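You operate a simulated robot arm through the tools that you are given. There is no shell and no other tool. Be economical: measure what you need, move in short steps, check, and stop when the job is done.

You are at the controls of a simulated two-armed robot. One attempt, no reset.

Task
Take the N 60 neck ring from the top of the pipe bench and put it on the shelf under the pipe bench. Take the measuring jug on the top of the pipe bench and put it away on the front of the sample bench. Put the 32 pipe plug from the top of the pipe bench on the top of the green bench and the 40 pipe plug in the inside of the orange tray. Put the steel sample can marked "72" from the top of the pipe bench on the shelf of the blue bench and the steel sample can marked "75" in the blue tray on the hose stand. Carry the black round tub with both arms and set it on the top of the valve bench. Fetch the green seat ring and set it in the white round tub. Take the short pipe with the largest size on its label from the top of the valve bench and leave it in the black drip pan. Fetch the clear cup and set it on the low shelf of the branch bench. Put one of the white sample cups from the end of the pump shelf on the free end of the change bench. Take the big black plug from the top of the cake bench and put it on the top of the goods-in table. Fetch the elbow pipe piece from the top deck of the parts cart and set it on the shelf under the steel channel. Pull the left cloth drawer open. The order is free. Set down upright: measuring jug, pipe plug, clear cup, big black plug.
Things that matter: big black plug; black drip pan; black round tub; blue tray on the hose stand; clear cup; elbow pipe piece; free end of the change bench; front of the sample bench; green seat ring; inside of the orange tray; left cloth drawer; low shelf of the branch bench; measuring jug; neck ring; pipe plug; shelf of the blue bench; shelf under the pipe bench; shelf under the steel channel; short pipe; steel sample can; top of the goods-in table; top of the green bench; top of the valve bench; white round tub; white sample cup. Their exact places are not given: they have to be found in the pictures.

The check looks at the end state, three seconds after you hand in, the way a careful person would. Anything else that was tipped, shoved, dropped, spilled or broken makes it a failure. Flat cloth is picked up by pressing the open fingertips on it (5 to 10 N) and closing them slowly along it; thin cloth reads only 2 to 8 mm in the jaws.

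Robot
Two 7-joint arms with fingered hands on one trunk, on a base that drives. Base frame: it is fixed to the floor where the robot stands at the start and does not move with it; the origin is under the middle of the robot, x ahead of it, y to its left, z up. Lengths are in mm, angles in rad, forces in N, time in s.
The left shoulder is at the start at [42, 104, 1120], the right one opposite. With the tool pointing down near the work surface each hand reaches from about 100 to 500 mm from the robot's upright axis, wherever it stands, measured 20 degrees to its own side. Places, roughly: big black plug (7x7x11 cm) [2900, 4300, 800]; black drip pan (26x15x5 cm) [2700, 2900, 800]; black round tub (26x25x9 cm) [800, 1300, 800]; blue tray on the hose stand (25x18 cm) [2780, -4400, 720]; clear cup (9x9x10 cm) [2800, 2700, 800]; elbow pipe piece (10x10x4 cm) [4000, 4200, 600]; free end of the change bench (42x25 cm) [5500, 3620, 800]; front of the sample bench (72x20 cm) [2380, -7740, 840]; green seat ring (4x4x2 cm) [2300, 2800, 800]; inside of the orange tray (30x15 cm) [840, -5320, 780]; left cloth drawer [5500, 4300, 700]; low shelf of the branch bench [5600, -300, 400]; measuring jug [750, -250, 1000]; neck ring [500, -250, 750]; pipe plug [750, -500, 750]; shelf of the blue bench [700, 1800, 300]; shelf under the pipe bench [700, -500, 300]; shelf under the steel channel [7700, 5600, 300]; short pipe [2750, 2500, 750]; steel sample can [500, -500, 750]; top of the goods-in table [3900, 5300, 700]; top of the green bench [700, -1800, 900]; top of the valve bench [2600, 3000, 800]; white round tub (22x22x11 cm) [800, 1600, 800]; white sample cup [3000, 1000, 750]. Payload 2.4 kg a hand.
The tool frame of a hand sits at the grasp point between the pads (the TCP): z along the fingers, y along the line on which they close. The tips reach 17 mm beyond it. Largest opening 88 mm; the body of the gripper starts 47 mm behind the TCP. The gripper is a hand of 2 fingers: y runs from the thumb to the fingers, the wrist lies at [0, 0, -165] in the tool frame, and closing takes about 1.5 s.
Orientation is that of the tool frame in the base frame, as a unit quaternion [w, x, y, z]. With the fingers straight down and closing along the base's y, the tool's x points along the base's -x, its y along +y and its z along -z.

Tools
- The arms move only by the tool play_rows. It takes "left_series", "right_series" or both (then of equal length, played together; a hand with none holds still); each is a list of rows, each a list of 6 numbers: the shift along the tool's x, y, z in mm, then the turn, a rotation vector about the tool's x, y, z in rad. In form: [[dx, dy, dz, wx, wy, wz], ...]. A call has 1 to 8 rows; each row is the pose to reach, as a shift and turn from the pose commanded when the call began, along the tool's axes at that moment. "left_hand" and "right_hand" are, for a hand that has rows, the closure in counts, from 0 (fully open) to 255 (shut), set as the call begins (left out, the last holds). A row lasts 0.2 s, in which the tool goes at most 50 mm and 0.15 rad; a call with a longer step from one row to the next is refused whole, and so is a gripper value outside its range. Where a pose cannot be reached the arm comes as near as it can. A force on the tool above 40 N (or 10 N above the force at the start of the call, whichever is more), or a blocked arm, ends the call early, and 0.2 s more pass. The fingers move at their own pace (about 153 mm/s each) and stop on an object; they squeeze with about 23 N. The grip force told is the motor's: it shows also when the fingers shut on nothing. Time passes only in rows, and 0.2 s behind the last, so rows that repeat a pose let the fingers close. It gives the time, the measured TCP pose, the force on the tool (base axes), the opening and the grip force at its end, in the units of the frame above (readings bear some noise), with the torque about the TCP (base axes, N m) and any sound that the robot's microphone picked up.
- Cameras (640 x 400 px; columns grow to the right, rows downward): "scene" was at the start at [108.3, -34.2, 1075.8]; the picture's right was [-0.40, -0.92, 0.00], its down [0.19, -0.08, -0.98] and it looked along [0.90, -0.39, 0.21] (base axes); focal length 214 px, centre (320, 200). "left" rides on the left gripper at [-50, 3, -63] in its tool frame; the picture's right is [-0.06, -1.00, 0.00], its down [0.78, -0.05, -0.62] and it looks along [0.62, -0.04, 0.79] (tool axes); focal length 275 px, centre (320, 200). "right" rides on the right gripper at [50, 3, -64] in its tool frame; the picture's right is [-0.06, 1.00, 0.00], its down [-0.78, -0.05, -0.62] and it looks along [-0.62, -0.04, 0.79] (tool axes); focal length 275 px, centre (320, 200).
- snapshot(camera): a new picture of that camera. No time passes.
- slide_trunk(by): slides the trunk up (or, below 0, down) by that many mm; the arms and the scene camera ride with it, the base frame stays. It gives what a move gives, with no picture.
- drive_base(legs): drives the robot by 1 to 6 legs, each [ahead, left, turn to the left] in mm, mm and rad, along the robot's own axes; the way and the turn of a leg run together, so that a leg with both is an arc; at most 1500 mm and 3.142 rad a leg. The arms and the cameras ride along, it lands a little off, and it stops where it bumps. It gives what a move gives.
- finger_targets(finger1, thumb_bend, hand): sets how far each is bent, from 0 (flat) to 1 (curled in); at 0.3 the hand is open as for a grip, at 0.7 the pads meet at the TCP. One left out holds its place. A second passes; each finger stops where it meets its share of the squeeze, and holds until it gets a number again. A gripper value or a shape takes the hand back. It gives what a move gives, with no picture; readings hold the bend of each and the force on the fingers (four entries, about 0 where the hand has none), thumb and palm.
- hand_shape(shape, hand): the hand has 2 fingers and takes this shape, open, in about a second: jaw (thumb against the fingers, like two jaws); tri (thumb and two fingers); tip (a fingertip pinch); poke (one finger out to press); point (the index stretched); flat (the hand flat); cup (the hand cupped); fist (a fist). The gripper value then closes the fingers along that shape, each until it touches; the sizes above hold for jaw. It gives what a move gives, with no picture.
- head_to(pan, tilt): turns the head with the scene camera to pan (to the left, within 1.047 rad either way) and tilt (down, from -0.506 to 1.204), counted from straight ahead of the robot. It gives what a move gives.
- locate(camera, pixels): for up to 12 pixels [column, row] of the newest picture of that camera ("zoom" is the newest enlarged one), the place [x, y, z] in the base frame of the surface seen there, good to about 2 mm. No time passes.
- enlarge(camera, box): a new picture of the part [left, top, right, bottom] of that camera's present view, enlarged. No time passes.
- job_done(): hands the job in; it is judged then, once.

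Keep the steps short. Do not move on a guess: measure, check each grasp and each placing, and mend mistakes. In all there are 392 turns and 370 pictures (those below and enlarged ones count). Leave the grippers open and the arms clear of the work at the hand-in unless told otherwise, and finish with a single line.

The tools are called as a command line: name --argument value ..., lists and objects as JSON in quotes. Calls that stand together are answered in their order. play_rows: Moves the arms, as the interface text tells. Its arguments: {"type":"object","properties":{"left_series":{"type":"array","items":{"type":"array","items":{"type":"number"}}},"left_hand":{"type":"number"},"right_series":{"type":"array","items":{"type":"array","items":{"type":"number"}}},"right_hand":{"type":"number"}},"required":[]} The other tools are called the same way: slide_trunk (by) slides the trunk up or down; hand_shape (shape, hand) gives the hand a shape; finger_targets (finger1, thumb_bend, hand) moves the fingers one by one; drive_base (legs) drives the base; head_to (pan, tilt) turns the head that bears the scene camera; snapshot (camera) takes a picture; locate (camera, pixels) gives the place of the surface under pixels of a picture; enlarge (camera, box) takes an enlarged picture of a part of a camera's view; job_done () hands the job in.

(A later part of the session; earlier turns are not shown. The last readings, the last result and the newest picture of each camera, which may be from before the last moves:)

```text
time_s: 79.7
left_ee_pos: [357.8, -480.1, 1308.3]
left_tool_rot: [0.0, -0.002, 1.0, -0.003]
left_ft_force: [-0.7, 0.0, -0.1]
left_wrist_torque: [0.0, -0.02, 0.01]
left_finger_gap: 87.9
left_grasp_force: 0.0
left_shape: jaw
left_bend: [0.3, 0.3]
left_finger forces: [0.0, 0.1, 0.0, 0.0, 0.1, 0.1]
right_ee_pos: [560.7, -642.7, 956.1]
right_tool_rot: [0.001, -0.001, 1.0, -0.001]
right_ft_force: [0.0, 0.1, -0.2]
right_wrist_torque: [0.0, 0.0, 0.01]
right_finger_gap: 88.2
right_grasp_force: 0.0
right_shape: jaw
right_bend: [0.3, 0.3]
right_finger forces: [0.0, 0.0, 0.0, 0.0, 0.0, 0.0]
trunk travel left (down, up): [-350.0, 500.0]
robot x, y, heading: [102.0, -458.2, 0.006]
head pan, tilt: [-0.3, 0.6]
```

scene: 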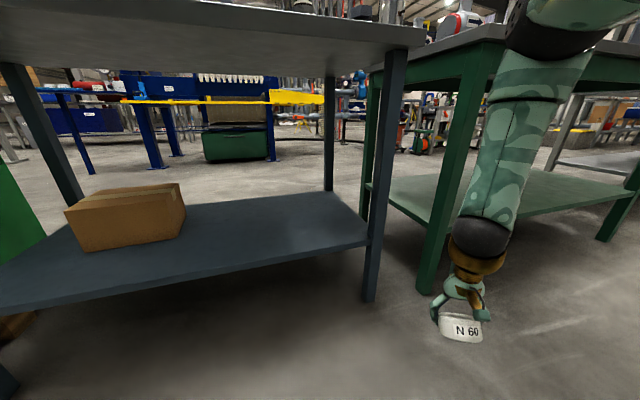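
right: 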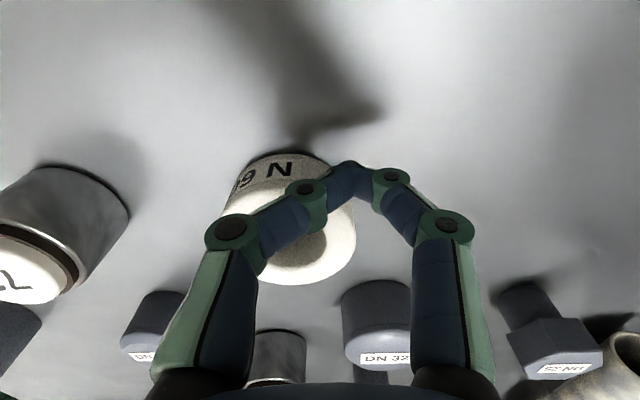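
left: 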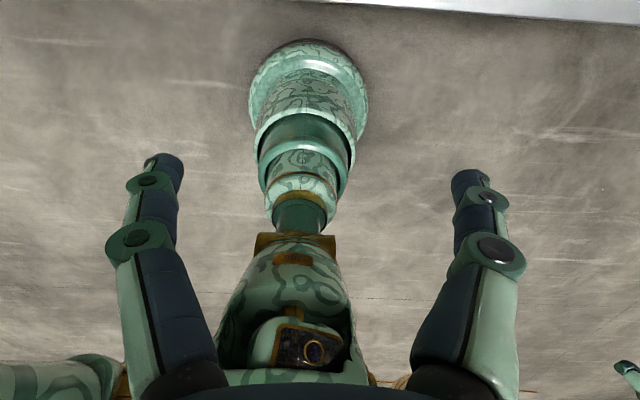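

Now back 100 mm and down onto the ring.

play_rows --right_series '[[40, 4, 0, 0, 0, 0], [80, 9, 0, 0, 0, 0], [100, 9, 20, 0, 0, 0], [100, 9, 45, 0, 0, 0], [100, 9, 65, 0, 0, 0], [100, 9, 80, 0, 0, 0]]'

snapshot --camera "right"

```text
time_s: 81.1
left_ee_pos: [358.4, -478.9, 1308.5]
left_tool_rot: [-0.001, -0.003, 1.0, -0.003]
left_ft_force: [-0.2, -0.4, -0.9]
left_wrist_torque: [0.0, 0.0, 0.0]
left_finger_gap: 87.8
left_grasp_force: 0.0
left_shape: jaw
left_bend: [0.3, 0.3]
left_finger forces: [0.0, 0.1, 0.0, 0.0, 0.0, 0.0]
right_ee_pos: [461.4, -636.0, 877.6]
right_tool_rot: [0.001, -0.001, 1.0, -0.001]
right_ft_force: [-0.8, -0.4, 0.0]
right_wrist_torque: [0.01, 0.07, 0.0]
right_finger_gap: 88.1
right_grasp_force: 0.1
right_shape: jaw
right_bend: [0.3, 0.3]
right_finger forces: [0.0, 0.1, 0.0, 0.0, 0.1, 0.0]
trunk travel left (down, up): [-350.0, 500.0]
robot x, y, heading: [102.3, -461.1, 0.003]
head pan, tilt: [-0.3, 0.6]
```

```text
334 pictures are left
```

right: 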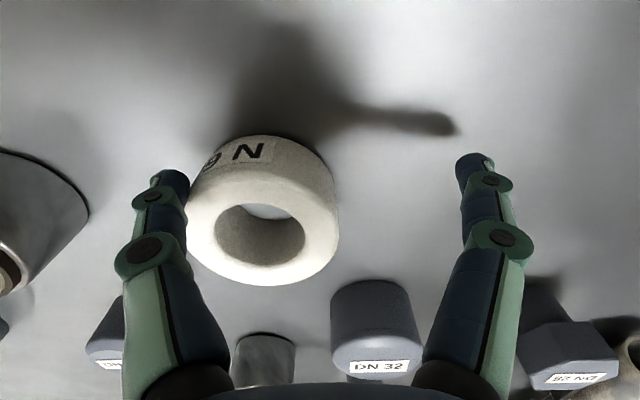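

The ring appears 58 px left of centre (it got nudged). I measure it.

locate --camera "right" --pixels '[[260, 283], [262, 172], [190, 225], [334, 225], [262, 208], [262, 261], [218, 235], [302, 235]]'

```text
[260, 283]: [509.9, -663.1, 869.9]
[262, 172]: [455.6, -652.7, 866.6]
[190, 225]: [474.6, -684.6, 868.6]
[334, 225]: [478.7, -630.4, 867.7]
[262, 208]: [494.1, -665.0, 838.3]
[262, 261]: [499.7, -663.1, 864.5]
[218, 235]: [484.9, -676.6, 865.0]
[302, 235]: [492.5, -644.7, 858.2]
```

Ring centre is now (483,-657.5). I lift 30, shift, and descend again.

play_rows --right_series '[[0, 0, -32, 0, 0, 0], [-21.5, -21.5, -32, 0, 0, 0], [-21.5, -21.5, -10, 0, 0, 0], [-21.5, -21.5, 1.5, 0, 0, 0], [-21.5, -21.5, 1.5, 0, 0, 0]]'

play_rows --right_series '[[0, 0, 0, 0, 0, 0], [0, 0, 0, 0, 0, 0], [0, 0, 0, 0, 0, 0], [0, 0, 0, 0, 0, 0], [0, 0, 0, 0, 0, 0], [0, 0, -20, 0, 0, 0], [0, 0, -50, 0, 0, 0], [0, 0, -80, 0, 0, 0]]' --right_hand 255

snapshot --camera "right"

```text
time_s: 82.3
left_ee_pos: [358.6, -479.0, 1308.8]
left_tool_rot: [-0.001, -0.003, 1.0, -0.002]
left_ft_force: [0.1, -0.8, -0.4]
left_wrist_torque: [-0.01, -0.02, -0.01]
left_finger_gap: 87.9
left_grasp_force: 0.2
left_shape: jaw
left_bend: [0.3, 0.3]
left_finger forces: [0.1, 0.0, 0.0, 0.0, 0.0, 0.0]
right_ee_pos: [481.0, -655.8, 875.8]
right_tool_rot: [0.001, -0.001, 1.0, 0.0]
right_ft_force: [0.2, -0.2, 0.0]
right_wrist_torque: [0.0, 0.0, 0.02]
right_finger_gap: 88.0
right_grasp_force: 0.0
right_shape: jaw
right_bend: [0.3, 0.3]
right_finger forces: [0.1, 0.1, 0.0, 0.0, 0.0, 0.1]
trunk travel left (down, up): [-350.0, 500.0]
robot x, y, heading: [96.1, -461.8, 0.003]
head pan, tilt: [-0.3, 0.6]
```

```text
time_s: 84.1
left_ee_pos: [357.7, -479.4, 1307.4]
left_tool_rot: [0.0, -0.003, 1.0, -0.004]
left_ft_force: [0.4, 0.8, 0.1]
left_wrist_torque: [0.02, -0.04, 0.0]
left_finger_gap: 87.8
left_grasp_force: 0.0
left_shape: jaw
left_bend: [0.3, 0.3]
left_finger forces: [0.1, 0.0, 0.1, 0.0, 0.0, 0.0]
right_ee_pos: [481.3, -656.7, 955.1]
right_tool_rot: [0.001, 0.0, 1.0, -0.001]
right_ft_force: [0.4, 0.5, -1.2]
right_wrist_torque: [0.0, 0.0, 0.01]
right_finger_gap: 50.0
right_grasp_force: 23.5
right_shape: jaw
right_bend: [0.73, 0.69]
right_finger forces: [20.8, 0.0, 0.0, 0.1, 20.8, 0.0]
trunk travel left (down, up): [-350.0, 500.0]
robot x, y, heading: [103.6, -460.2, 0.004]
head pan, tilt: [-0.3, 0.6]
```

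```text
333 pictures are left
```

right: 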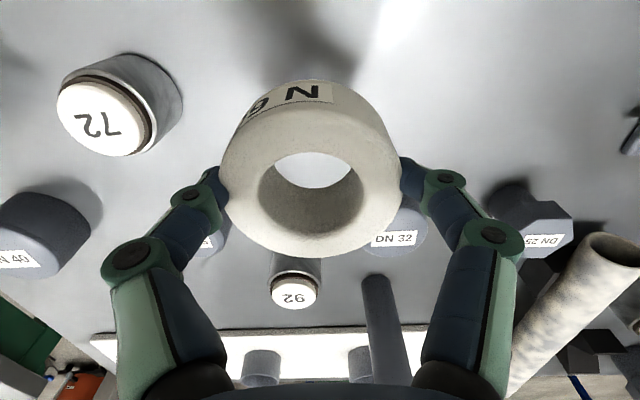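

Held (50 mm gap, ring upright). I back away, bring the hand outward and low relative to the shoulder, then slide down.

drive_base --legs '[[-340, 0, 0]]'

play_rows --right_series '[[0, -15, 38, 0, 0, 0], [0, -30, 76, 0, 0, 0], [0, -45, 114, 0, 0, 0], [0, -60, 152, 0, 0, 0], [0, -80, 190, 0, 0, 0], [0, -95, 225, 0, 0, 0], [0, -105, 245, 0, 0, 0]]'

slide_trunk --by -350

```text
time_s: 86.3
left_ee_pos: [18.8, -480.2, 1308.8]
left_tool_rot: [0.0, -0.001, 1.0, -0.003]
left_ft_force: [-0.1, 0.8, -0.1]
left_wrist_torque: [0.03, -0.01, -0.01]
left_finger_gap: 87.7
left_grasp_force: 0.1
left_shape: jaw
left_bend: [0.3, 0.3]
left_finger forces: [0.1, 0.0, 0.0, 0.0, 0.0, 0.0]
right_ee_pos: [142.3, -658.3, 955.4]
right_tool_rot: [0.001, 0.001, 1.0, -0.001]
right_ft_force: [0.0, 0.3, -1.1]
right_wrist_torque: [-0.04, 0.02, -0.02]
right_finger_gap: 50.0
right_grasp_force: 22.8
right_shape: jaw
right_bend: [0.73, 0.69]
right_finger forces: [20.8, 0.0, 0.0, 0.0, 20.8, 0.1]
trunk travel left (down, up): [-350.0, 500.0]
robot x, y, heading: [-238.7, -462.5, -0.003]
head pan, tilt: [-0.3, 0.6]
```

```text
time_s: 88.0
left_ee_pos: [19.1, -480.9, 1307.5]
left_tool_rot: [0.0, -0.002, 1.0, -0.002]
left_ft_force: [0.9, 0.6, -0.4]
left_wrist_torque: [0.02, 0.0, 0.0]
left_finger_gap: 87.8
left_grasp_force: 0.0
left_shape: jaw
left_bend: [0.3, 0.3]
left_finger forces: [0.0, 0.0, 0.0, 0.0, 0.0, 0.0]
right_ee_pos: [118.8, -778.2, 766.6]
right_tool_rot: [0.002, -0.001, 1.0, -0.001]
right_ft_force: [-0.3, -0.6, 0.0]
right_wrist_torque: [-0.05, 0.0, 0.01]
right_finger_gap: 49.8
right_grasp_force: 22.4
right_shape: jaw
right_bend: [0.73, 0.69]
right_finger forces: [21.1, 0.0, 0.0, 0.0, 21.2, 0.0]
right hand out of reach, approached as far as the arm can: row 5, 6, 7
trunk travel left (down, up): [-350.0, 500.0]
robot x, y, heading: [-237.3, -459.7, 0.003]
head pan, tilt: [-0.3, 0.6]
```

```text
time_s: 91.4
left_ee_pos: [19.3, -480.8, 957.0]
left_tool_rot: [-0.001, -0.002, 1.0, -0.003]
left_ft_force: [-0.1, -0.2, -0.1]
left_wrist_torque: [0.03, -0.03, 0.04]
left_finger_gap: 87.8
left_grasp_force: 0.0
left_shape: jaw
left_bend: [0.3, 0.3]
left_finger forces: [0.0, 0.1, 0.0, 0.0, 0.1, 0.0]
right_ee_pos: [118.3, -778.1, 416.2]
right_tool_rot: [0.002, 0.0, 1.0, -0.002]
right_ft_force: [-0.3, -0.3, -0.4]
right_wrist_torque: [0.02, 0.03, 0.04]
right_finger_gap: 49.7
right_grasp_force: 22.8
right_shape: jaw
right_bend: [0.73, 0.69]
right_finger forces: [21.0, 0.1, 0.0, 0.0, 21.0, 0.0]
trunk travel left (down, up): [0.0, 850.0]
robot x, y, heading: [-237.4, -460.9, -0.0]
head pan, tilt: [-0.3, 0.6]
```

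Now lower further in free space: 40 mm ahead/20 outward and down.

play_rows --right_series '[[-8, -5, 20, 0, 0, 0], [-16, -10, 40, 0, 0, 0], [-20, -15, 60, 0, 0, 0], [-20, -20, 75, 0, 0, 0]]'

snapshot --camera "scene"

```text
time_s: 92.4
left_ee_pos: [18.8, -481.5, 957.7]
left_tool_rot: [-0.001, -0.002, 1.0, -0.002]
left_ft_force: [0.3, -0.6, -0.6]
left_wrist_torque: [0.01, 0.01, -0.02]
left_finger_gap: 87.8
left_grasp_force: 0.1
left_shape: jaw
left_bend: [0.3, 0.3]
left_finger forces: [0.0, 0.0, 0.0, 0.0, 0.0, 0.0]
right_ee_pos: [140.2, -798.2, 341.5]
right_tool_rot: [0.001, 0.001, 1.0, 0.0]
right_ft_force: [0.7, 0.1, -0.6]
right_wrist_torque: [-0.03, 0.0, -0.01]
right_finger_gap: 49.7
right_grasp_force: 23.2
right_shape: jaw
right_bend: [0.73, 0.69]
right_finger forces: [21.1, 0.0, 0.0, 0.0, 21.0, 0.1]
trunk travel left (down, up): [0.0, 850.0]
robot x, y, heading: [-236.3, -455.8, 0.003]
head pan, tilt: [-0.3, 0.6]
```

```text
332 pictures are left
```

scene: 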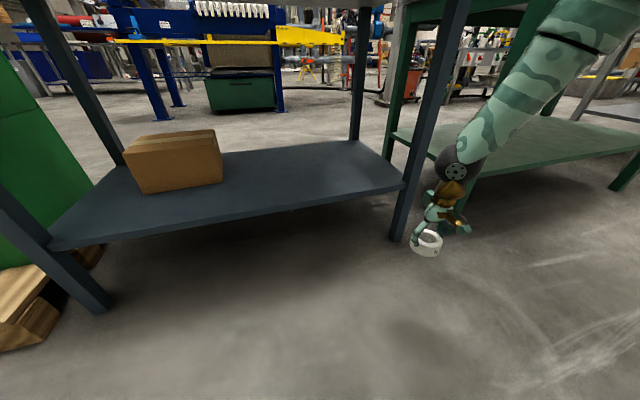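

That went freely. Test 40 mm lower here.

play_rows --right_series '[[0, 0, 14, 0, 0, 0], [0, 0, 28, 0, 0, 0], [0, 0, 42, 0, 0, 0]]'

```text
time_s: 93.2
left_ee_pos: [18.8, -480.0, 956.7]
left_tool_rot: [-0.001, -0.002, 1.0, -0.003]
left_ft_force: [-0.7, -0.2, -0.2]
left_wrist_torque: [0.02, 0.04, -0.03]
left_finger_gap: 87.9
left_grasp_force: 0.0
left_shape: jaw
left_bend: [0.3, 0.3]
left_finger forces: [0.0, 0.1, 0.0, 0.0, 0.0, 0.0]
right_ee_pos: [135.1, -797.9, 327.4]
right_tool_rot: [0.002, -0.002, 1.0, -0.002]
right_ft_force: [-0.1, -0.4, -0.8]
right_wrist_torque: [-0.04, 0.03, -0.04]
right_finger_gap: 49.9
right_grasp_force: 22.7
right_shape: jaw
right_bend: [0.73, 0.69]
right_finger forces: [20.9, 0.0, 0.0, 0.0, 20.8, 0.0]
right hand out of reach, approached as far as the arm can: row 1, 2, 3
trunk travel left (down, up): [0.0, 850.0]
robot x, y, heading: [-235.6, -459.4, -0.0]
head pan, tilt: [-0.3, 0.6]
```

Floor is ~327, leaving the ring's bottom ≈9 mm above the shelf – acceptable, flat. I raise 12, drive over the shelf.

play_rows --right_series '[[0, 0, -12, 0, 0, 0]]'

drive_base --legs '[[0, 40, 0], [355, 0, 0]]'

play_rows --right_series '[[0, 0, 6, 0, 0, 0], [4, -4, 11, 0, 0, 0], [10, -8, 17, 0, 0, 0], [14, -12, 22, 0, 0, 0]]'

snapshot --camera "right"

enlarge --camera "scene" --box '[260, 140, 580, 340]'

```text
time_s: 93.6
left_ee_pos: [19.0, -480.7, 957.9]
left_tool_rot: [-0.001, -0.002, 1.0, -0.002]
left_ft_force: [-0.9, 0.2, -0.3]
left_wrist_torque: [0.01, -0.01, 0.0]
left_finger_gap: 87.9
left_grasp_force: 0.1
left_shape: jaw
left_bend: [0.3, 0.3]
left_finger forces: [0.1, 0.0, 0.0, 0.1, 0.1, 0.0]
right_ee_pos: [134.8, -796.6, 338.4]
right_tool_rot: [0.001, 0.0, 1.0, 0.0]
right_ft_force: [-0.5, -0.3, -1.0]
right_wrist_torque: [0.0, 0.03, -0.02]
right_finger_gap: 50.0
right_grasp_force: 23.1
right_shape: jaw
right_bend: [0.73, 0.69]
right_finger forces: [20.9, 0.1, 0.0, 0.0, 20.8, 0.0]
trunk travel left (down, up): [0.0, 850.0]
robot x, y, heading: [-238.4, -459.1, 0.005]
head pan, tilt: [-0.3, 0.6]
```

```text
time_s: 96.3
left_ee_pos: [372.2, -440.5, 957.7]
left_tool_rot: [-0.001, 0.0, 1.0, -0.003]
left_ft_force: [-0.4, -0.1, 0.0]
left_wrist_torque: [-0.05, 0.01, 0.0]
left_finger_gap: 87.7
left_grasp_force: 0.0
left_shape: jaw
left_bend: [0.3, 0.3]
left_finger forces: [0.0, 0.0, 0.0, 0.0, 0.1, 0.1]
right_ee_pos: [489.0, -756.3, 339.8]
right_tool_rot: [0.0, 0.0, 1.0, 0.0]
right_ft_force: [0.2, 0.9, 0.4]
right_wrist_torque: [0.02, -0.01, 0.0]
right_finger_gap: 49.6
right_grasp_force: 23.4
right_shape: jaw
right_bend: [0.73, 0.69]
right_finger forces: [20.8, 0.1, 0.0, 0.0, 20.7, 0.0]
trunk travel left (down, up): [0.0, 850.0]
robot x, y, heading: [116.7, -417.5, -0.002]
head pan, tilt: [-0.3, 0.6]
```

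```text
time_s: 97.3
left_ee_pos: [373.1, -441.1, 958.2]
left_tool_rot: [0.0, -0.001, 1.0, -0.002]
left_ft_force: [-0.2, 0.3, -0.2]
left_wrist_torque: [0.01, 0.02, 0.02]
left_finger_gap: 88.2
left_grasp_force: 0.0
left_shape: jaw
left_bend: [0.3, 0.3]
left_finger forces: [0.1, 0.0, 0.1, 0.0, 0.1, 0.1]
right_ee_pos: [474.3, -768.4, 324.8]
right_tool_rot: [0.001, 0.001, 1.0, -0.002]
right_ft_force: [-0.2, 0.8, -0.8]
right_wrist_torque: [-0.02, 0.0, 0.0]
right_finger_gap: 49.7
right_grasp_force: 22.7
right_shape: jaw
right_bend: [0.73, 0.69]
right_finger forces: [20.9, 0.0, 0.1, 0.1, 20.8, 0.0]
right hand out of reach, approached as far as the arm can: row 3, 4
trunk travel left (down, up): [0.0, 850.0]
robot x, y, heading: [118.0, -420.4, -0.004]
head pan, tilt: [-0.3, 0.6]
```

```text
331 pictures are left
```

right: 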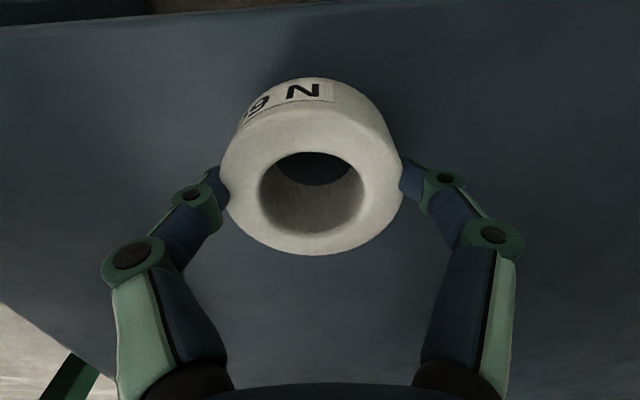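

```text
2.00 times, centred on (420, 240) of scene
```

zoom: 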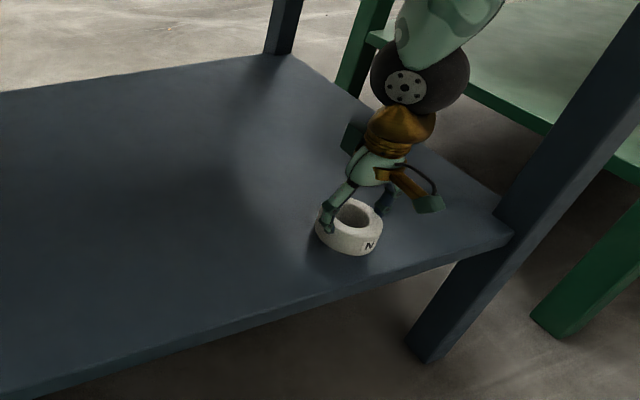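

The ring hangs flat about 7 mm above the shelf. I move in 25 mm and release.

drive_base --legs '[[25, 0, 0]]'

play_rows --right_series '[[0, 0, 0, 0, 0, 0], [0, 0, 0, 0, 0, 0], [0, 0, 0, 0, 0, 0], [0, 0, 0, 0, 0, 0], [0, 0, -12, 0, 0, 0], [0, 0, -30, 0, 0, 0], [0, 0, -50, 0, 0, 0]]' --right_hand 0

enlarge --camera "scene" --box '[260, 140, 580, 340]'

```text
time_s: 98.2
left_ee_pos: [399.9, -441.4, 958.0]
left_tool_rot: [-0.001, -0.001, 1.0, -0.003]
left_ft_force: [-0.6, 0.4, 0.2]
left_wrist_torque: [0.03, -0.05, -0.02]
left_finger_gap: 87.9
left_grasp_force: 0.0
left_shape: jaw
left_bend: [0.3, 0.3]
left_finger forces: [0.1, 0.1, 0.1, 0.0, 0.1, 0.0]
right_ee_pos: [500.8, -770.2, 325.0]
right_tool_rot: [0.0, 0.0, 1.0, -0.001]
right_ft_force: [-0.4, -0.7, 0.3]
right_wrist_torque: [0.0, -0.02, -0.01]
right_finger_gap: 49.6
right_grasp_force: 23.8
right_shape: jaw
right_bend: [0.73, 0.69]
right_finger forces: [20.8, 0.1, 0.0, 0.0, 20.8, 0.2]
trunk travel left (down, up): [0.0, 850.0]
robot x, y, heading: [142.4, -417.3, -0.001]
head pan, tilt: [-0.3, 0.6]
```

```text
time_s: 100.0
left_ee_pos: [404.5, -437.5, 953.1]
left_tool_rot: [-0.005, -0.005, 1.0, -0.001]
left_ft_force: [0.3, 1.0, 0.7]
left_wrist_torque: [-0.01, 0.01, 0.01]
left_finger_gap: 87.9
left_grasp_force: 0.2
left_shape: jaw
left_bend: [0.3, 0.3]
left_finger forces: [0.0, 0.1, 0.0, 0.0, 0.1, 0.1]
right_ee_pos: [457.4, -761.8, 345.6]
right_tool_rot: [-0.061, -0.006, 0.998, -0.001]
right_ft_force: [1.3, 0.0, 0.5]
right_wrist_torque: [0.01, 0.0, 0.01]
right_finger_gap: 88.1
right_grasp_force: 0.0
right_shape: jaw
right_bend: [0.3, 0.3]
right_finger forces: [0.0, 0.0, 0.0, 0.0, 0.0, 0.1]
trunk travel left (down, up): [0.0, 850.0]
robot x, y, heading: [139.4, -415.8, 0.007]
head pan, tilt: [-0.3, 0.6]
stopped in row 7 (right hand): the arm was blocked; the commanded pose is now the measured one
```

```text
2.00 times, centred on (420, 240) of scene
```

zoom: 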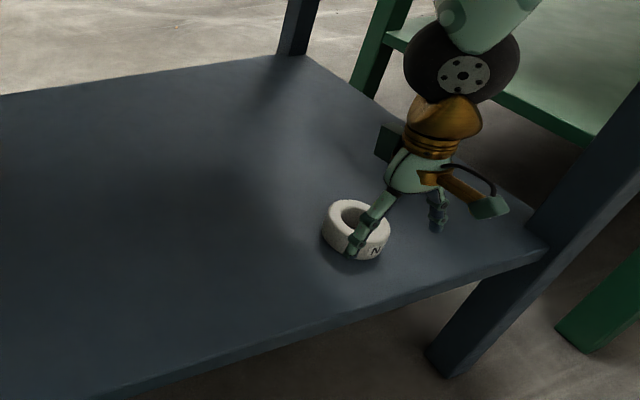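

The ring lies flat on the shelf. The arm touched the table edge when rising; I leave straight backwards (tips at z≈328, ring top ≈314).

drive_base --legs '[[-380, 0, 0]]'

enlarge --camera "scene" --box '[200, 100, 520, 300]'

slide_trunk --by 350

```text
time_s: 101.4
left_ee_pos: [178.0, -492.9, 951.7]
left_tool_rot: [-0.006, -0.228, 0.973, 0.027]
left_ft_force: [-0.3, 0.0, -0.3]
left_wrist_torque: [0.04, 0.03, -0.02]
left_finger_gap: 88.2
left_grasp_force: 0.0
left_shape: jaw
left_bend: [0.3, 0.3]
left_finger forces: [0.0, 0.1, 0.1, 0.1, 0.0, 0.1]
right_ee_pos: [426.5, -752.9, 345.5]
right_tool_rot: [-0.069, -0.182, 0.981, 0.006]
right_ft_force: [-0.1, -0.8, 0.2]
right_wrist_torque: [-0.01, 0.02, 0.0]
right_finger_gap: 87.8
right_grasp_force: 0.1
right_shape: jaw
right_bend: [0.3, 0.3]
right_finger forces: [0.0, 0.0, 0.0, 0.0, 0.1, 0.0]
trunk travel left (down, up): [0.0, 850.0]
robot x, y, heading: [-36.9, -547.6, 0.493]
head pan, tilt: [-0.3, 0.6]
stopped in leg 1: the robot was blocked; the commanded pose is now the measured one
```

```text
2.00 times, centred on (360, 200) of scene
```

zoom: 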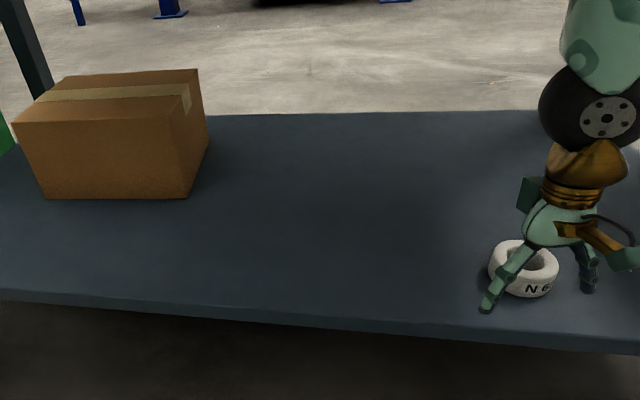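

```text
time_s: 101.7
left_ee_pos: [167.2, -441.3, 931.1]
left_tool_rot: [-0.025, -0.167, 0.986, 0.013]
left_ft_force: [-0.2, 0.2, -0.4]
left_wrist_torque: [0.01, 0.04, 0.0]
left_finger_gap: 88.0
left_grasp_force: 0.0
left_shape: jaw
left_bend: [0.3, 0.3]
left_finger forces: [0.0, 0.0, 0.0, 0.1, 0.0, 0.0]
right_ee_pos: [391.1, -780.8, 348.5]
right_tool_rot: [-0.116, -0.051, 0.991, -0.029]
right_ft_force: [0.2, 0.1, 0.3]
right_wrist_torque: [-0.01, 0.02, 0.01]
right_finger_gap: 88.1
right_grasp_force: 0.0
right_shape: jaw
right_bend: [0.3, 0.3]
right_finger forces: [0.0, 0.0, 0.0, 0.0, 0.0, 0.1]
trunk travel left (down, up): [2.0, 851.0]
robot x, y, heading: [-20.5, -546.2, 0.445]
head pan, tilt: [-0.3, 0.6]
stopped: the arm was blocked; the commanded pose is now the measured one
```

The arm is caught, probably at the bench's right front leg. I look toward it.

head_to --pan -1.0 --tilt 0.5

snapshot --camera "scene"

snapshot --camera "left"

snapshot --camera "right"

```text
time_s: 102.8
left_ee_pos: [236.8, -432.3, 936.9]
left_tool_rot: [-0.007, -0.125, 0.992, -0.025]
left_ft_force: [0.3, -0.4, -0.9]
left_wrist_torque: [-0.01, -0.01, 0.01]
left_finger_gap: 88.1
left_grasp_force: 0.0
left_shape: jaw
left_bend: [0.3, 0.3]
left_finger forces: [0.0, 0.0, 0.0, 0.0, 0.0, 0.1]
right_ee_pos: [400.1, -799.7, 348.2]
right_tool_rot: [-0.121, -0.086, 0.988, -0.051]
right_ft_force: [0.1, -0.1, 0.2]
right_wrist_torque: [-0.01, 0.03, 0.02]
right_finger_gap: 88.1
right_grasp_force: 0.1
right_shape: jaw
right_bend: [0.3, 0.3]
right_finger forces: [0.1, 0.0, 0.1, 0.0, 0.1, 0.0]
trunk travel left (down, up): [2.0, 851.0]
robot x, y, heading: [33.6, -533.9, 0.289]
head pan, tilt: [-1.0, 0.499]
```

```text
327 pictures are left
```

scene: 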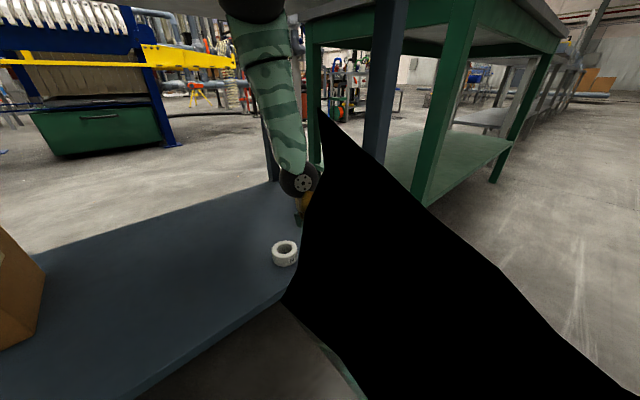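

```text
326 pictures are left
```

left: 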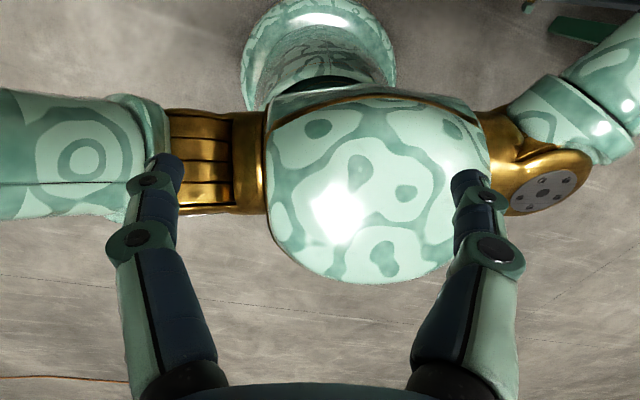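

```text
325 pictures are left
```

right: 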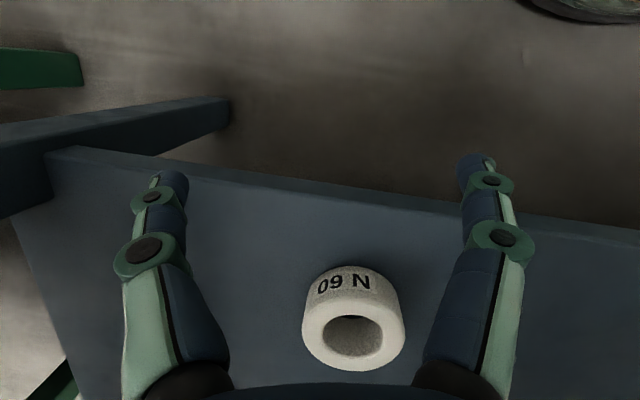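

The forearm is under the table, and the folded elbow presses up against the table's underside. I straighten the arm by reaching forward 60 mm, which lowers the elbow.

play_rows --right_series '[[-20, 0, 0, 0, -0.06, 0], [-40, 0, 0, 0, -0.12, 0], [-60, 0, 0, 0, -0.18, 0], [-75, 0, 0, 0, -0.22, 0]]'

snapshot --camera "scene"

```text
time_s: 103.5
left_ee_pos: [133.0, -404.3, 927.8]
left_tool_rot: [-0.067, -0.255, 0.964, -0.043]
left_ft_force: [-0.6, -0.4, -0.5]
left_wrist_torque: [0.01, -0.01, -0.03]
left_finger_gap: 88.0
left_grasp_force: 0.2
left_shape: jaw
left_bend: [0.3, 0.3]
left_finger forces: [0.1, 0.0, 0.0, 0.0, 0.0, 0.0]
right_ee_pos: [445.0, -698.6, 348.9]
right_tool_rot: [-0.036, -0.162, 0.984, -0.068]
right_ft_force: [0.6, 1.0, -0.7]
right_wrist_torque: [-0.04, 0.0, 0.0]
right_finger_gap: 87.7
right_grasp_force: 0.1
right_shape: jaw
right_bend: [0.3, 0.3]
right_finger forces: [0.0, 0.0, 0.0, 0.0, 0.1, 0.1]
trunk travel left (down, up): [2.0, 851.0]
robot x, y, heading: [-18.8, -560.3, 0.546]
head pan, tilt: [-1.0, 0.499]
stopped in row 3 (right hand): the arm was blocked; the commanded pose is now the measured one
```

```text
324 pictures are left
```

scene: 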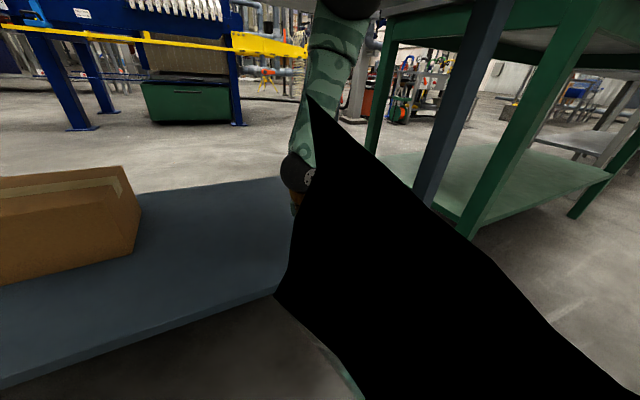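

I measure where the elbow is and look a bit higher.

locate --camera "scene" --pixels '[[345, 8], [335, 45], [305, 150], [450, 120]]'

head_to --pan -1.0 --tilt -0.1

snapshot --camera "scene"

```text
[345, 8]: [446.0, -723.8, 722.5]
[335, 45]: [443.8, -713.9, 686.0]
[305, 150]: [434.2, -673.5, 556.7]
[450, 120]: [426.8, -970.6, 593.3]
```

```text
time_s: 104.5
left_ee_pos: [106.6, -460.0, 938.9]
left_tool_rot: [0.017, -0.308, 0.951, -0.014]
left_ft_force: [-0.1, -0.2, -1.0]
left_wrist_torque: [-0.04, 0.0, -0.02]
left_finger_gap: 87.9
left_grasp_force: 0.0
left_shape: jaw
left_bend: [0.3, 0.3]
left_finger forces: [0.0, 0.1, 0.0, 0.0, 0.1, 0.0]
right_ee_pos: [472.4, -693.1, 346.1]
right_tool_rot: [-0.009, -0.246, 0.968, -0.044]
right_ft_force: [-0.5, -0.6, 0.9]
right_wrist_torque: [0.01, -0.02, -0.04]
right_finger_gap: 88.0
right_grasp_force: 0.0
right_shape: jaw
right_bend: [0.3, 0.3]
right_finger forces: [0.0, 0.0, 0.0, 0.0, 0.1, 0.1]
trunk travel left (down, up): [2.0, 851.0]
robot x, y, heading: [-14.1, -601.3, 0.662]
head pan, tilt: [-1.0, -0.099]
```

```text
323 pictures are left
```

scene: 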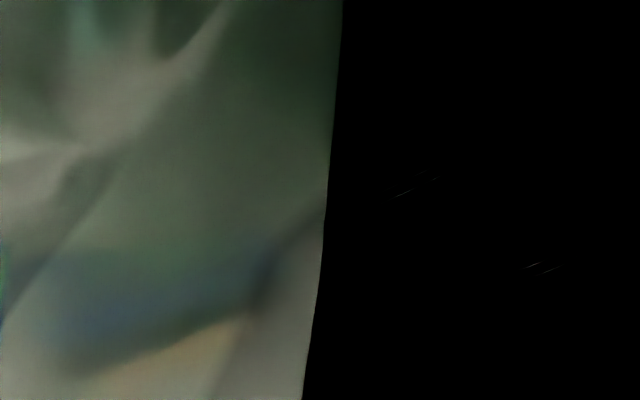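

The elbow (446,-724,740) sits right under the table top (the upper arm is horizontal at shoulder height). I pull straight out along world -x, which in my turned frame is back-left.

drive_base --legs '[[-63, 49, 0], [-120, 90, 0]]'

head_to --pan -0.6 --tilt 0.6

snapshot --camera "scene"

```text
time_s: 105.5
left_ee_pos: [58.2, -413.0, 925.8]
left_tool_rot: [0.03, -0.316, 0.947, -0.044]
left_ft_force: [-0.8, -0.5, -1.0]
left_wrist_torque: [-0.02, 0.01, 0.01]
left_finger_gap: 88.1
left_grasp_force: 0.0
left_shape: jaw
left_bend: [0.3, 0.3]
left_finger forces: [0.0, 0.1, 0.1, 0.1, 0.0, 0.0]
right_ee_pos: [437.8, -687.5, 355.9]
right_tool_rot: [-0.017, -0.248, 0.965, -0.09]
right_ft_force: [-0.1, 0.0, 0.8]
right_wrist_torque: [-0.01, 0.04, 0.03]
right_finger_gap: 88.0
right_grasp_force: 0.1
right_shape: jaw
right_bend: [0.3, 0.3]
right_finger forces: [0.0, 0.1, 0.1, 0.0, 0.1, 0.1]
trunk travel left (down, up): [2.0, 851.0]
robot x, y, heading: [-17.1, -601.8, 0.669]
head pan, tilt: [-1.0, -0.099]
stopped in leg 1: the robot was blocked; the commanded pose is now the measured one
```

```text
time_s: 106.6
left_ee_pos: [81.0, -406.8, 924.4]
left_tool_rot: [0.029, -0.294, 0.954, -0.049]
left_ft_force: [-0.1, 0.7, -0.7]
left_wrist_torque: [0.04, -0.01, -0.01]
left_finger_gap: 88.2
left_grasp_force: 0.0
left_shape: jaw
left_bend: [0.3, 0.3]
left_finger forces: [0.0, 0.1, 0.0, 0.0, 0.0, 0.1]
right_ee_pos: [442.9, -704.7, 352.2]
right_tool_rot: [-0.027, -0.23, 0.968, -0.095]
right_ft_force: [-0.2, 0.3, -0.5]
right_wrist_torque: [-0.01, 0.0, 0.01]
right_finger_gap: 88.0
right_grasp_force: 0.0
right_shape: jaw
right_bend: [0.3, 0.3]
right_finger forces: [0.0, 0.0, 0.1, 0.0, 0.0, 0.0]
trunk travel left (down, up): [2.0, 851.0]
robot x, y, heading: [-4.1, -594.4, 0.626]
head pan, tilt: [-0.6, 0.6]
```

```text
322 pictures are left
```

scene: 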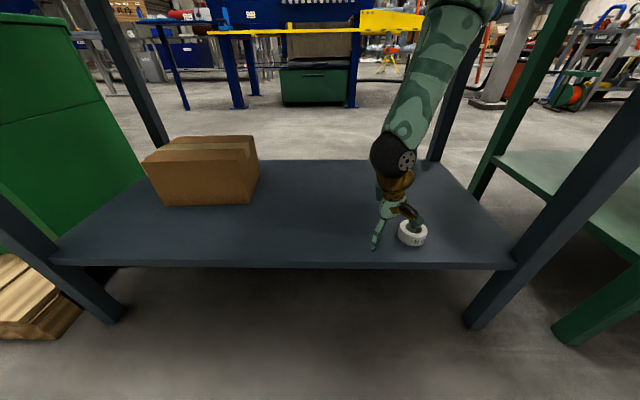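

Likely when I raised the hand after release the elbow rose behind the table's lower rail. I undo that motion: hand forward 60 and down 27 in body terms, then try leaving again.

play_rows --right_series '[[0, 0, 8, 0, 0, 0], [-15, 3, 14, 0, 0, 0], [-30, 6, 19, 0, 0, 0], [-45, 10, 22, 0, 0, 0], [-62, 13, 22, 0, 0, 0]]'

snapshot --camera "scene"

```text
time_s: 107.8
left_ee_pos: [73.2, -397.7, 931.3]
left_tool_rot: [0.04, -0.289, 0.955, -0.051]
left_ft_force: [0.3, 0.8, -0.9]
left_wrist_torque: [-0.02, 0.0, -0.03]
left_finger_gap: 88.1
left_grasp_force: 0.1
left_shape: jaw
left_bend: [0.3, 0.3]
left_finger forces: [0.0, 0.0, 0.2, 0.0, 0.0, 0.1]
right_ee_pos: [509.2, -650.2, 347.3]
right_tool_rot: [0.004, -0.223, 0.971, -0.084]
right_ft_force: [-1.9, -1.1, -4.2]
right_wrist_torque: [0.03, -0.17, 0.01]
right_finger_gap: 88.1
right_grasp_force: 0.2
right_shape: jaw
right_bend: [0.3, 0.3]
right_finger forces: [0.0, 0.1, 0.0, 0.0, 0.1, 0.0]
trunk travel left (down, up): [2.0, 851.0]
robot x, y, heading: [3.2, -588.9, 0.615]
head pan, tilt: [-0.6, 0.6]
```

```text
321 pictures are left
```

scene: 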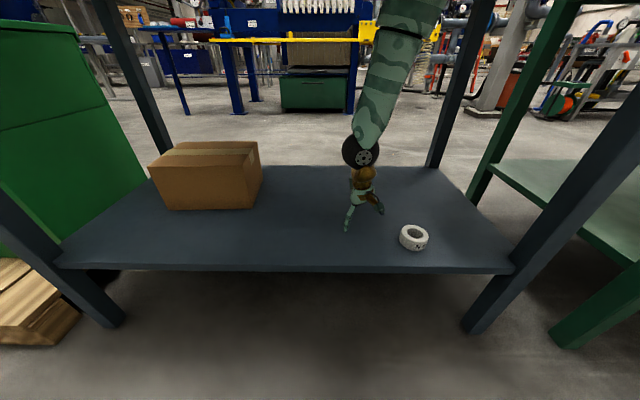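

Now I try pulling out again in small legs.

drive_base --legs '[[-50, 35, 0]]'

drive_base --legs '[[-100, 70, 0]]'

snapshot --camera "scene"

```text
time_s: 108.8
left_ee_pos: [-36.5, -412.6, 930.8]
left_tool_rot: [0.046, -0.312, 0.947, -0.052]
left_ft_force: [0.3, -0.3, -0.3]
left_wrist_torque: [0.03, -0.03, -0.01]
left_finger_gap: 87.9
left_grasp_force: 0.1
left_shape: jaw
left_bend: [0.3, 0.3]
left_finger forces: [0.0, 0.0, 0.0, 0.1, 0.1, 0.0]
right_ee_pos: [419.6, -647.1, 353.2]
right_tool_rot: [0.014, -0.246, 0.965, -0.091]
right_ft_force: [0.4, -0.3, 0.1]
right_wrist_torque: [0.03, -0.02, 0.04]
right_finger_gap: 88.0
right_grasp_force: 0.1
right_shape: jaw
right_bend: [0.3, 0.3]
right_finger forces: [0.0, 0.1, 0.1, 0.1, 0.1, 0.0]
trunk travel left (down, up): [2.0, 851.0]
robot x, y, heading: [-82.9, -601.5, 0.669]
head pan, tilt: [-0.6, 0.6]
```

```text
time_s: 110.0
left_ee_pos: [-150.6, -418.8, 929.0]
left_tool_rot: [0.042, -0.313, 0.947, -0.05]
left_ft_force: [-0.3, 0.1, 1.0]
left_wrist_torque: [-0.02, 0.0, 0.02]
left_finger_gap: 87.9
left_grasp_force: 0.0
left_shape: jaw
left_bend: [0.3, 0.3]
left_finger forces: [0.0, 0.1, 0.0, 0.1, 0.0, 0.1]
right_ee_pos: [300.4, -652.6, 346.8]
right_tool_rot: [0.008, -0.248, 0.965, -0.089]
right_ft_force: [-0.5, 0.0, -0.1]
right_wrist_torque: [0.02, 0.0, -0.01]
right_finger_gap: 87.9
right_grasp_force: 0.1
right_shape: jaw
right_bend: [0.3, 0.3]
right_finger forces: [0.1, 0.1, 0.0, 0.0, 0.0, 0.0]
trunk travel left (down, up): [2.0, 851.0]
robot x, y, heading: [-203.7, -611.3, 0.67]
head pan, tilt: [-0.6, 0.6]
```

```text
320 pictures are left
```

scene: 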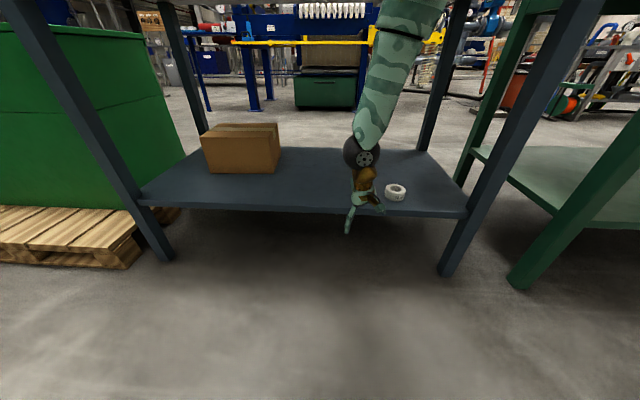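

Free; the ring lies flat on the shelf. I back a bit more, straighten the heading, and raise the trunk.

drive_base --legs '[[-120, 90, 0], [0, 0, -0.67]]'

slide_trunk --by 350

head_to --pan -0.2 --tilt 0.5

snapshot --camera "scene"

```text
time_s: 113.2
left_ee_pos: [-191.3, -502.2, 931.2]
left_tool_rot: [0.023, 0.018, 0.998, -0.061]
left_ft_force: [0.5, -0.6, 0.1]
left_wrist_torque: [-0.02, -0.03, -0.01]
left_finger_gap: 87.9
left_grasp_force: 0.0
left_shape: jaw
left_bend: [0.3, 0.3]
left_finger forces: [0.1, 0.1, 0.0, 0.0, 0.0, 0.0]
right_ee_pos: [15.3, -965.2, 347.1]
right_tool_rot: [-0.022, 0.084, 0.992, -0.086]
right_ft_force: [-0.5, -0.8, 0.2]
right_wrist_torque: [0.0, -0.03, 0.01]
right_finger_gap: 87.9
right_grasp_force: 0.0
right_shape: jaw
right_bend: [0.3, 0.3]
right_finger forces: [0.0, 0.0, 0.1, 0.0, 0.0, 0.1]
trunk travel left (down, up): [2.0, 851.0]
robot x, y, heading: [-356.0, -619.7, -0.007]
head pan, tilt: [-0.6, 0.6]
```

```text
time_s: 116.6
left_ee_pos: [-190.7, -502.0, 1279.8]
left_tool_rot: [0.022, 0.019, 0.998, -0.061]
left_ft_force: [-0.1, -0.1, -0.2]
left_wrist_torque: [-0.01, 0.01, 0.0]
left_finger_gap: 87.8
left_grasp_force: 0.0
left_shape: jaw
left_bend: [0.3, 0.3]
left_finger forces: [0.1, 0.1, 0.0, 0.1, 0.0, 0.0]
right_ee_pos: [50.6, -967.2, 781.4]
right_tool_rot: [0.101, 0.096, 0.987, -0.077]
right_ft_force: [-0.1, -0.4, 0.1]
right_wrist_torque: [0.0, 0.01, 0.0]
right_finger_gap: 87.5
right_grasp_force: 0.0
right_shape: jaw
right_bend: [0.3, 0.3]
right_finger forces: [0.0, 0.1, 0.0, 0.1, 0.0, 0.0]
trunk travel left (down, up): [-348.0, 501.0]
robot x, y, heading: [-355.8, -621.2, -0.005]
head pan, tilt: [-0.6, 0.6]
```

```text
time_s: 117.5
left_ee_pos: [-190.7, -502.9, 1280.1]
left_tool_rot: [0.023, 0.019, 0.998, -0.062]
left_ft_force: [-0.2, 0.8, -0.4]
left_wrist_torque: [0.0, 0.01, -0.04]
left_finger_gap: 88.1
left_grasp_force: 0.1
left_shape: jaw
left_bend: [0.3, 0.3]
left_finger forces: [0.1, 0.0, 0.0, 0.0, 0.1, 0.0]
right_ee_pos: [49.1, -966.4, 781.5]
right_tool_rot: [0.101, 0.096, 0.987, -0.077]
right_ft_force: [0.3, 0.5, -0.9]
right_wrist_torque: [0.01, 0.02, 0.03]
right_finger_gap: 88.1
right_grasp_force: 0.1
right_shape: jaw
right_bend: [0.3, 0.3]
right_finger forces: [0.1, 0.1, 0.0, 0.0, 0.1, 0.0]
trunk travel left (down, up): [-348.0, 501.0]
robot x, y, heading: [-357.7, -618.6, -0.007]
head pan, tilt: [-0.201, 0.499]
```

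```text
319 pictures are left
```

scene: 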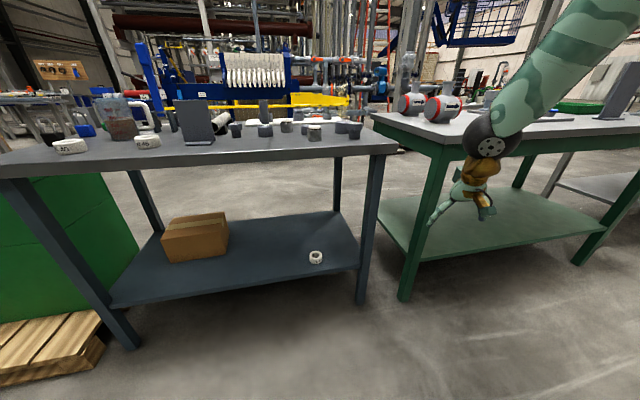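

The ring is placed. Next the 32 plug to the green bench. I measure the green bench's near corner/top and the plug.

locate --camera "scene" --pixels '[[380, 115], [400, 127], [435, 135], [460, 128], [560, 135], [354, 130], [314, 133], [240, 130], [127, 118], [70, 146], [147, 142], [405, 155]]'

enlarge --camera "scene" --box '[40, 80, 400, 170]'

```text
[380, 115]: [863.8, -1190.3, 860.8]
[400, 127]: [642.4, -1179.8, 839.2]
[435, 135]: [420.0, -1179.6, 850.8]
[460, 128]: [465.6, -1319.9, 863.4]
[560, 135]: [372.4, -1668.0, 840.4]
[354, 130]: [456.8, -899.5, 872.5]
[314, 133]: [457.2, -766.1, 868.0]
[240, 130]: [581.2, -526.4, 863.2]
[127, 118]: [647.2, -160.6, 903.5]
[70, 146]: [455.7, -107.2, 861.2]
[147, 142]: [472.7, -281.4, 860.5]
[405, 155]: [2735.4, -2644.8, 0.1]
```

```text
1.78 times, centred on (220, 125) of scene
```

zoom: 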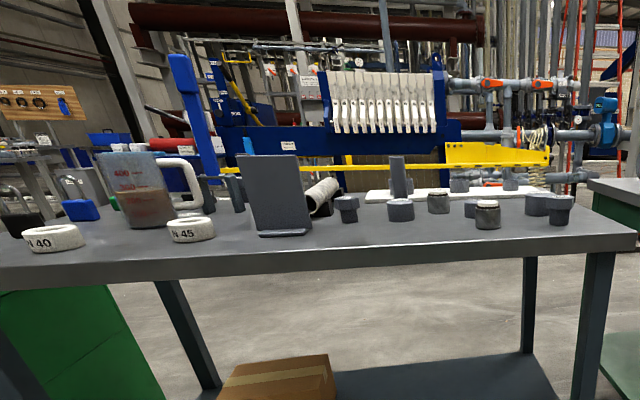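

All intact. Green bench top z≈863, left edge y≈-1180, front x≈380. I raise the right hand, straighten it vertical, then drive to the plug.

play_rows --right_series '[[2, 6, -39, -0.025, 0.034, -0.032], [5, 13, -79, -0.05, 0.067, -0.064], [7, 20, -118, -0.077, 0.1, -0.096], [10, 26, -157, -0.1, 0.134, -0.128], [12, 33, -197, -0.128, 0.168, -0.16], [15, 39, -236, -0.154, 0.202, -0.192]]'

drive_base --legs '[[440, -20, 0]]'

snapshot --camera "right"

```text
time_s: 118.9
left_ee_pos: [-190.9, -502.7, 1280.8]
left_tool_rot: [0.023, 0.018, 0.998, -0.061]
left_ft_force: [0.3, 0.6, -0.6]
left_wrist_torque: [-0.02, -0.03, 0.0]
left_finger_gap: 88.0
left_grasp_force: 0.1
left_shape: jaw
left_bend: [0.3, 0.3]
left_finger forces: [0.0, 0.1, 0.1, 0.0, 0.0, 0.0]
right_ee_pos: [-1.8, -885.8, 1001.3]
right_tool_rot: [0.0, -0.002, 1.0, 0.0]
right_ft_force: [0.6, -0.1, -0.2]
right_wrist_torque: [0.01, 0.02, 0.0]
right_finger_gap: 88.2
right_grasp_force: 0.1
right_shape: jaw
right_bend: [0.3, 0.3]
right_finger forces: [0.0, 0.0, 0.0, 0.0, 0.0, 0.0]
trunk travel left (down, up): [-348.0, 501.0]
robot x, y, heading: [-353.6, -616.6, -0.007]
head pan, tilt: [-0.201, 0.499]
```

```text
time_s: 121.5
left_ee_pos: [246.0, -526.3, 1280.4]
left_tool_rot: [0.022, 0.018, 0.998, -0.061]
left_ft_force: [0.3, 0.4, 0.4]
left_wrist_torque: [0.04, -0.04, -0.01]
left_finger_gap: 88.1
left_grasp_force: 0.1
left_shape: jaw
left_bend: [0.3, 0.3]
left_finger forces: [0.0, 0.0, 0.0, 0.0, 0.1, 0.0]
right_ee_pos: [436.7, -909.7, 999.9]
right_tool_rot: [-0.001, 0.001, 1.0, 0.0]
right_ft_force: [-0.3, -0.4, 0.4]
right_wrist_torque: [0.0, -0.03, -0.02]
right_finger_gap: 87.9
right_grasp_force: 0.1
right_shape: jaw
right_bend: [0.3, 0.3]
right_finger forces: [0.0, 0.0, 0.0, 0.0, 0.1, 0.0]
trunk travel left (down, up): [-348.0, 501.0]
robot x, y, heading: [82.1, -642.4, -0.005]
head pan, tilt: [-0.201, 0.499]
```

```text
317 pictures are left
```

right: 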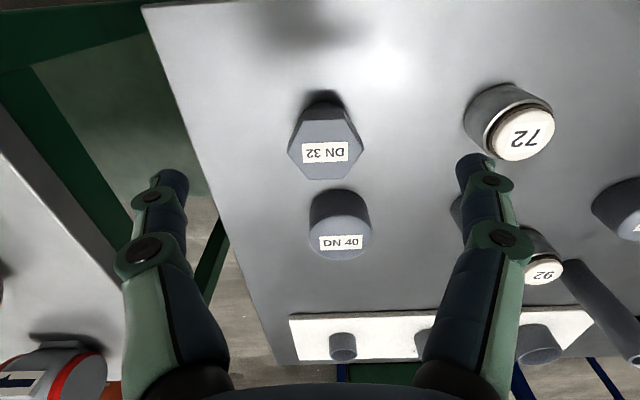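

locate --camera "right" --pixels '[[325, 135], [290, 145], [361, 145], [325, 122], [325, 178], [325, 152], [510, 130], [490, 108], [535, 145]]'

```text
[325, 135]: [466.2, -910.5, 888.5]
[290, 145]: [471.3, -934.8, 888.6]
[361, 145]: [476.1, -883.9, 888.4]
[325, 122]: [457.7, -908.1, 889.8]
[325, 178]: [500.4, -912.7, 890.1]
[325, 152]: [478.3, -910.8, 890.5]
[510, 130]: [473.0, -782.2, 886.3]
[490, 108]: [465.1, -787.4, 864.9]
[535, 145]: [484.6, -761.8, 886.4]
```

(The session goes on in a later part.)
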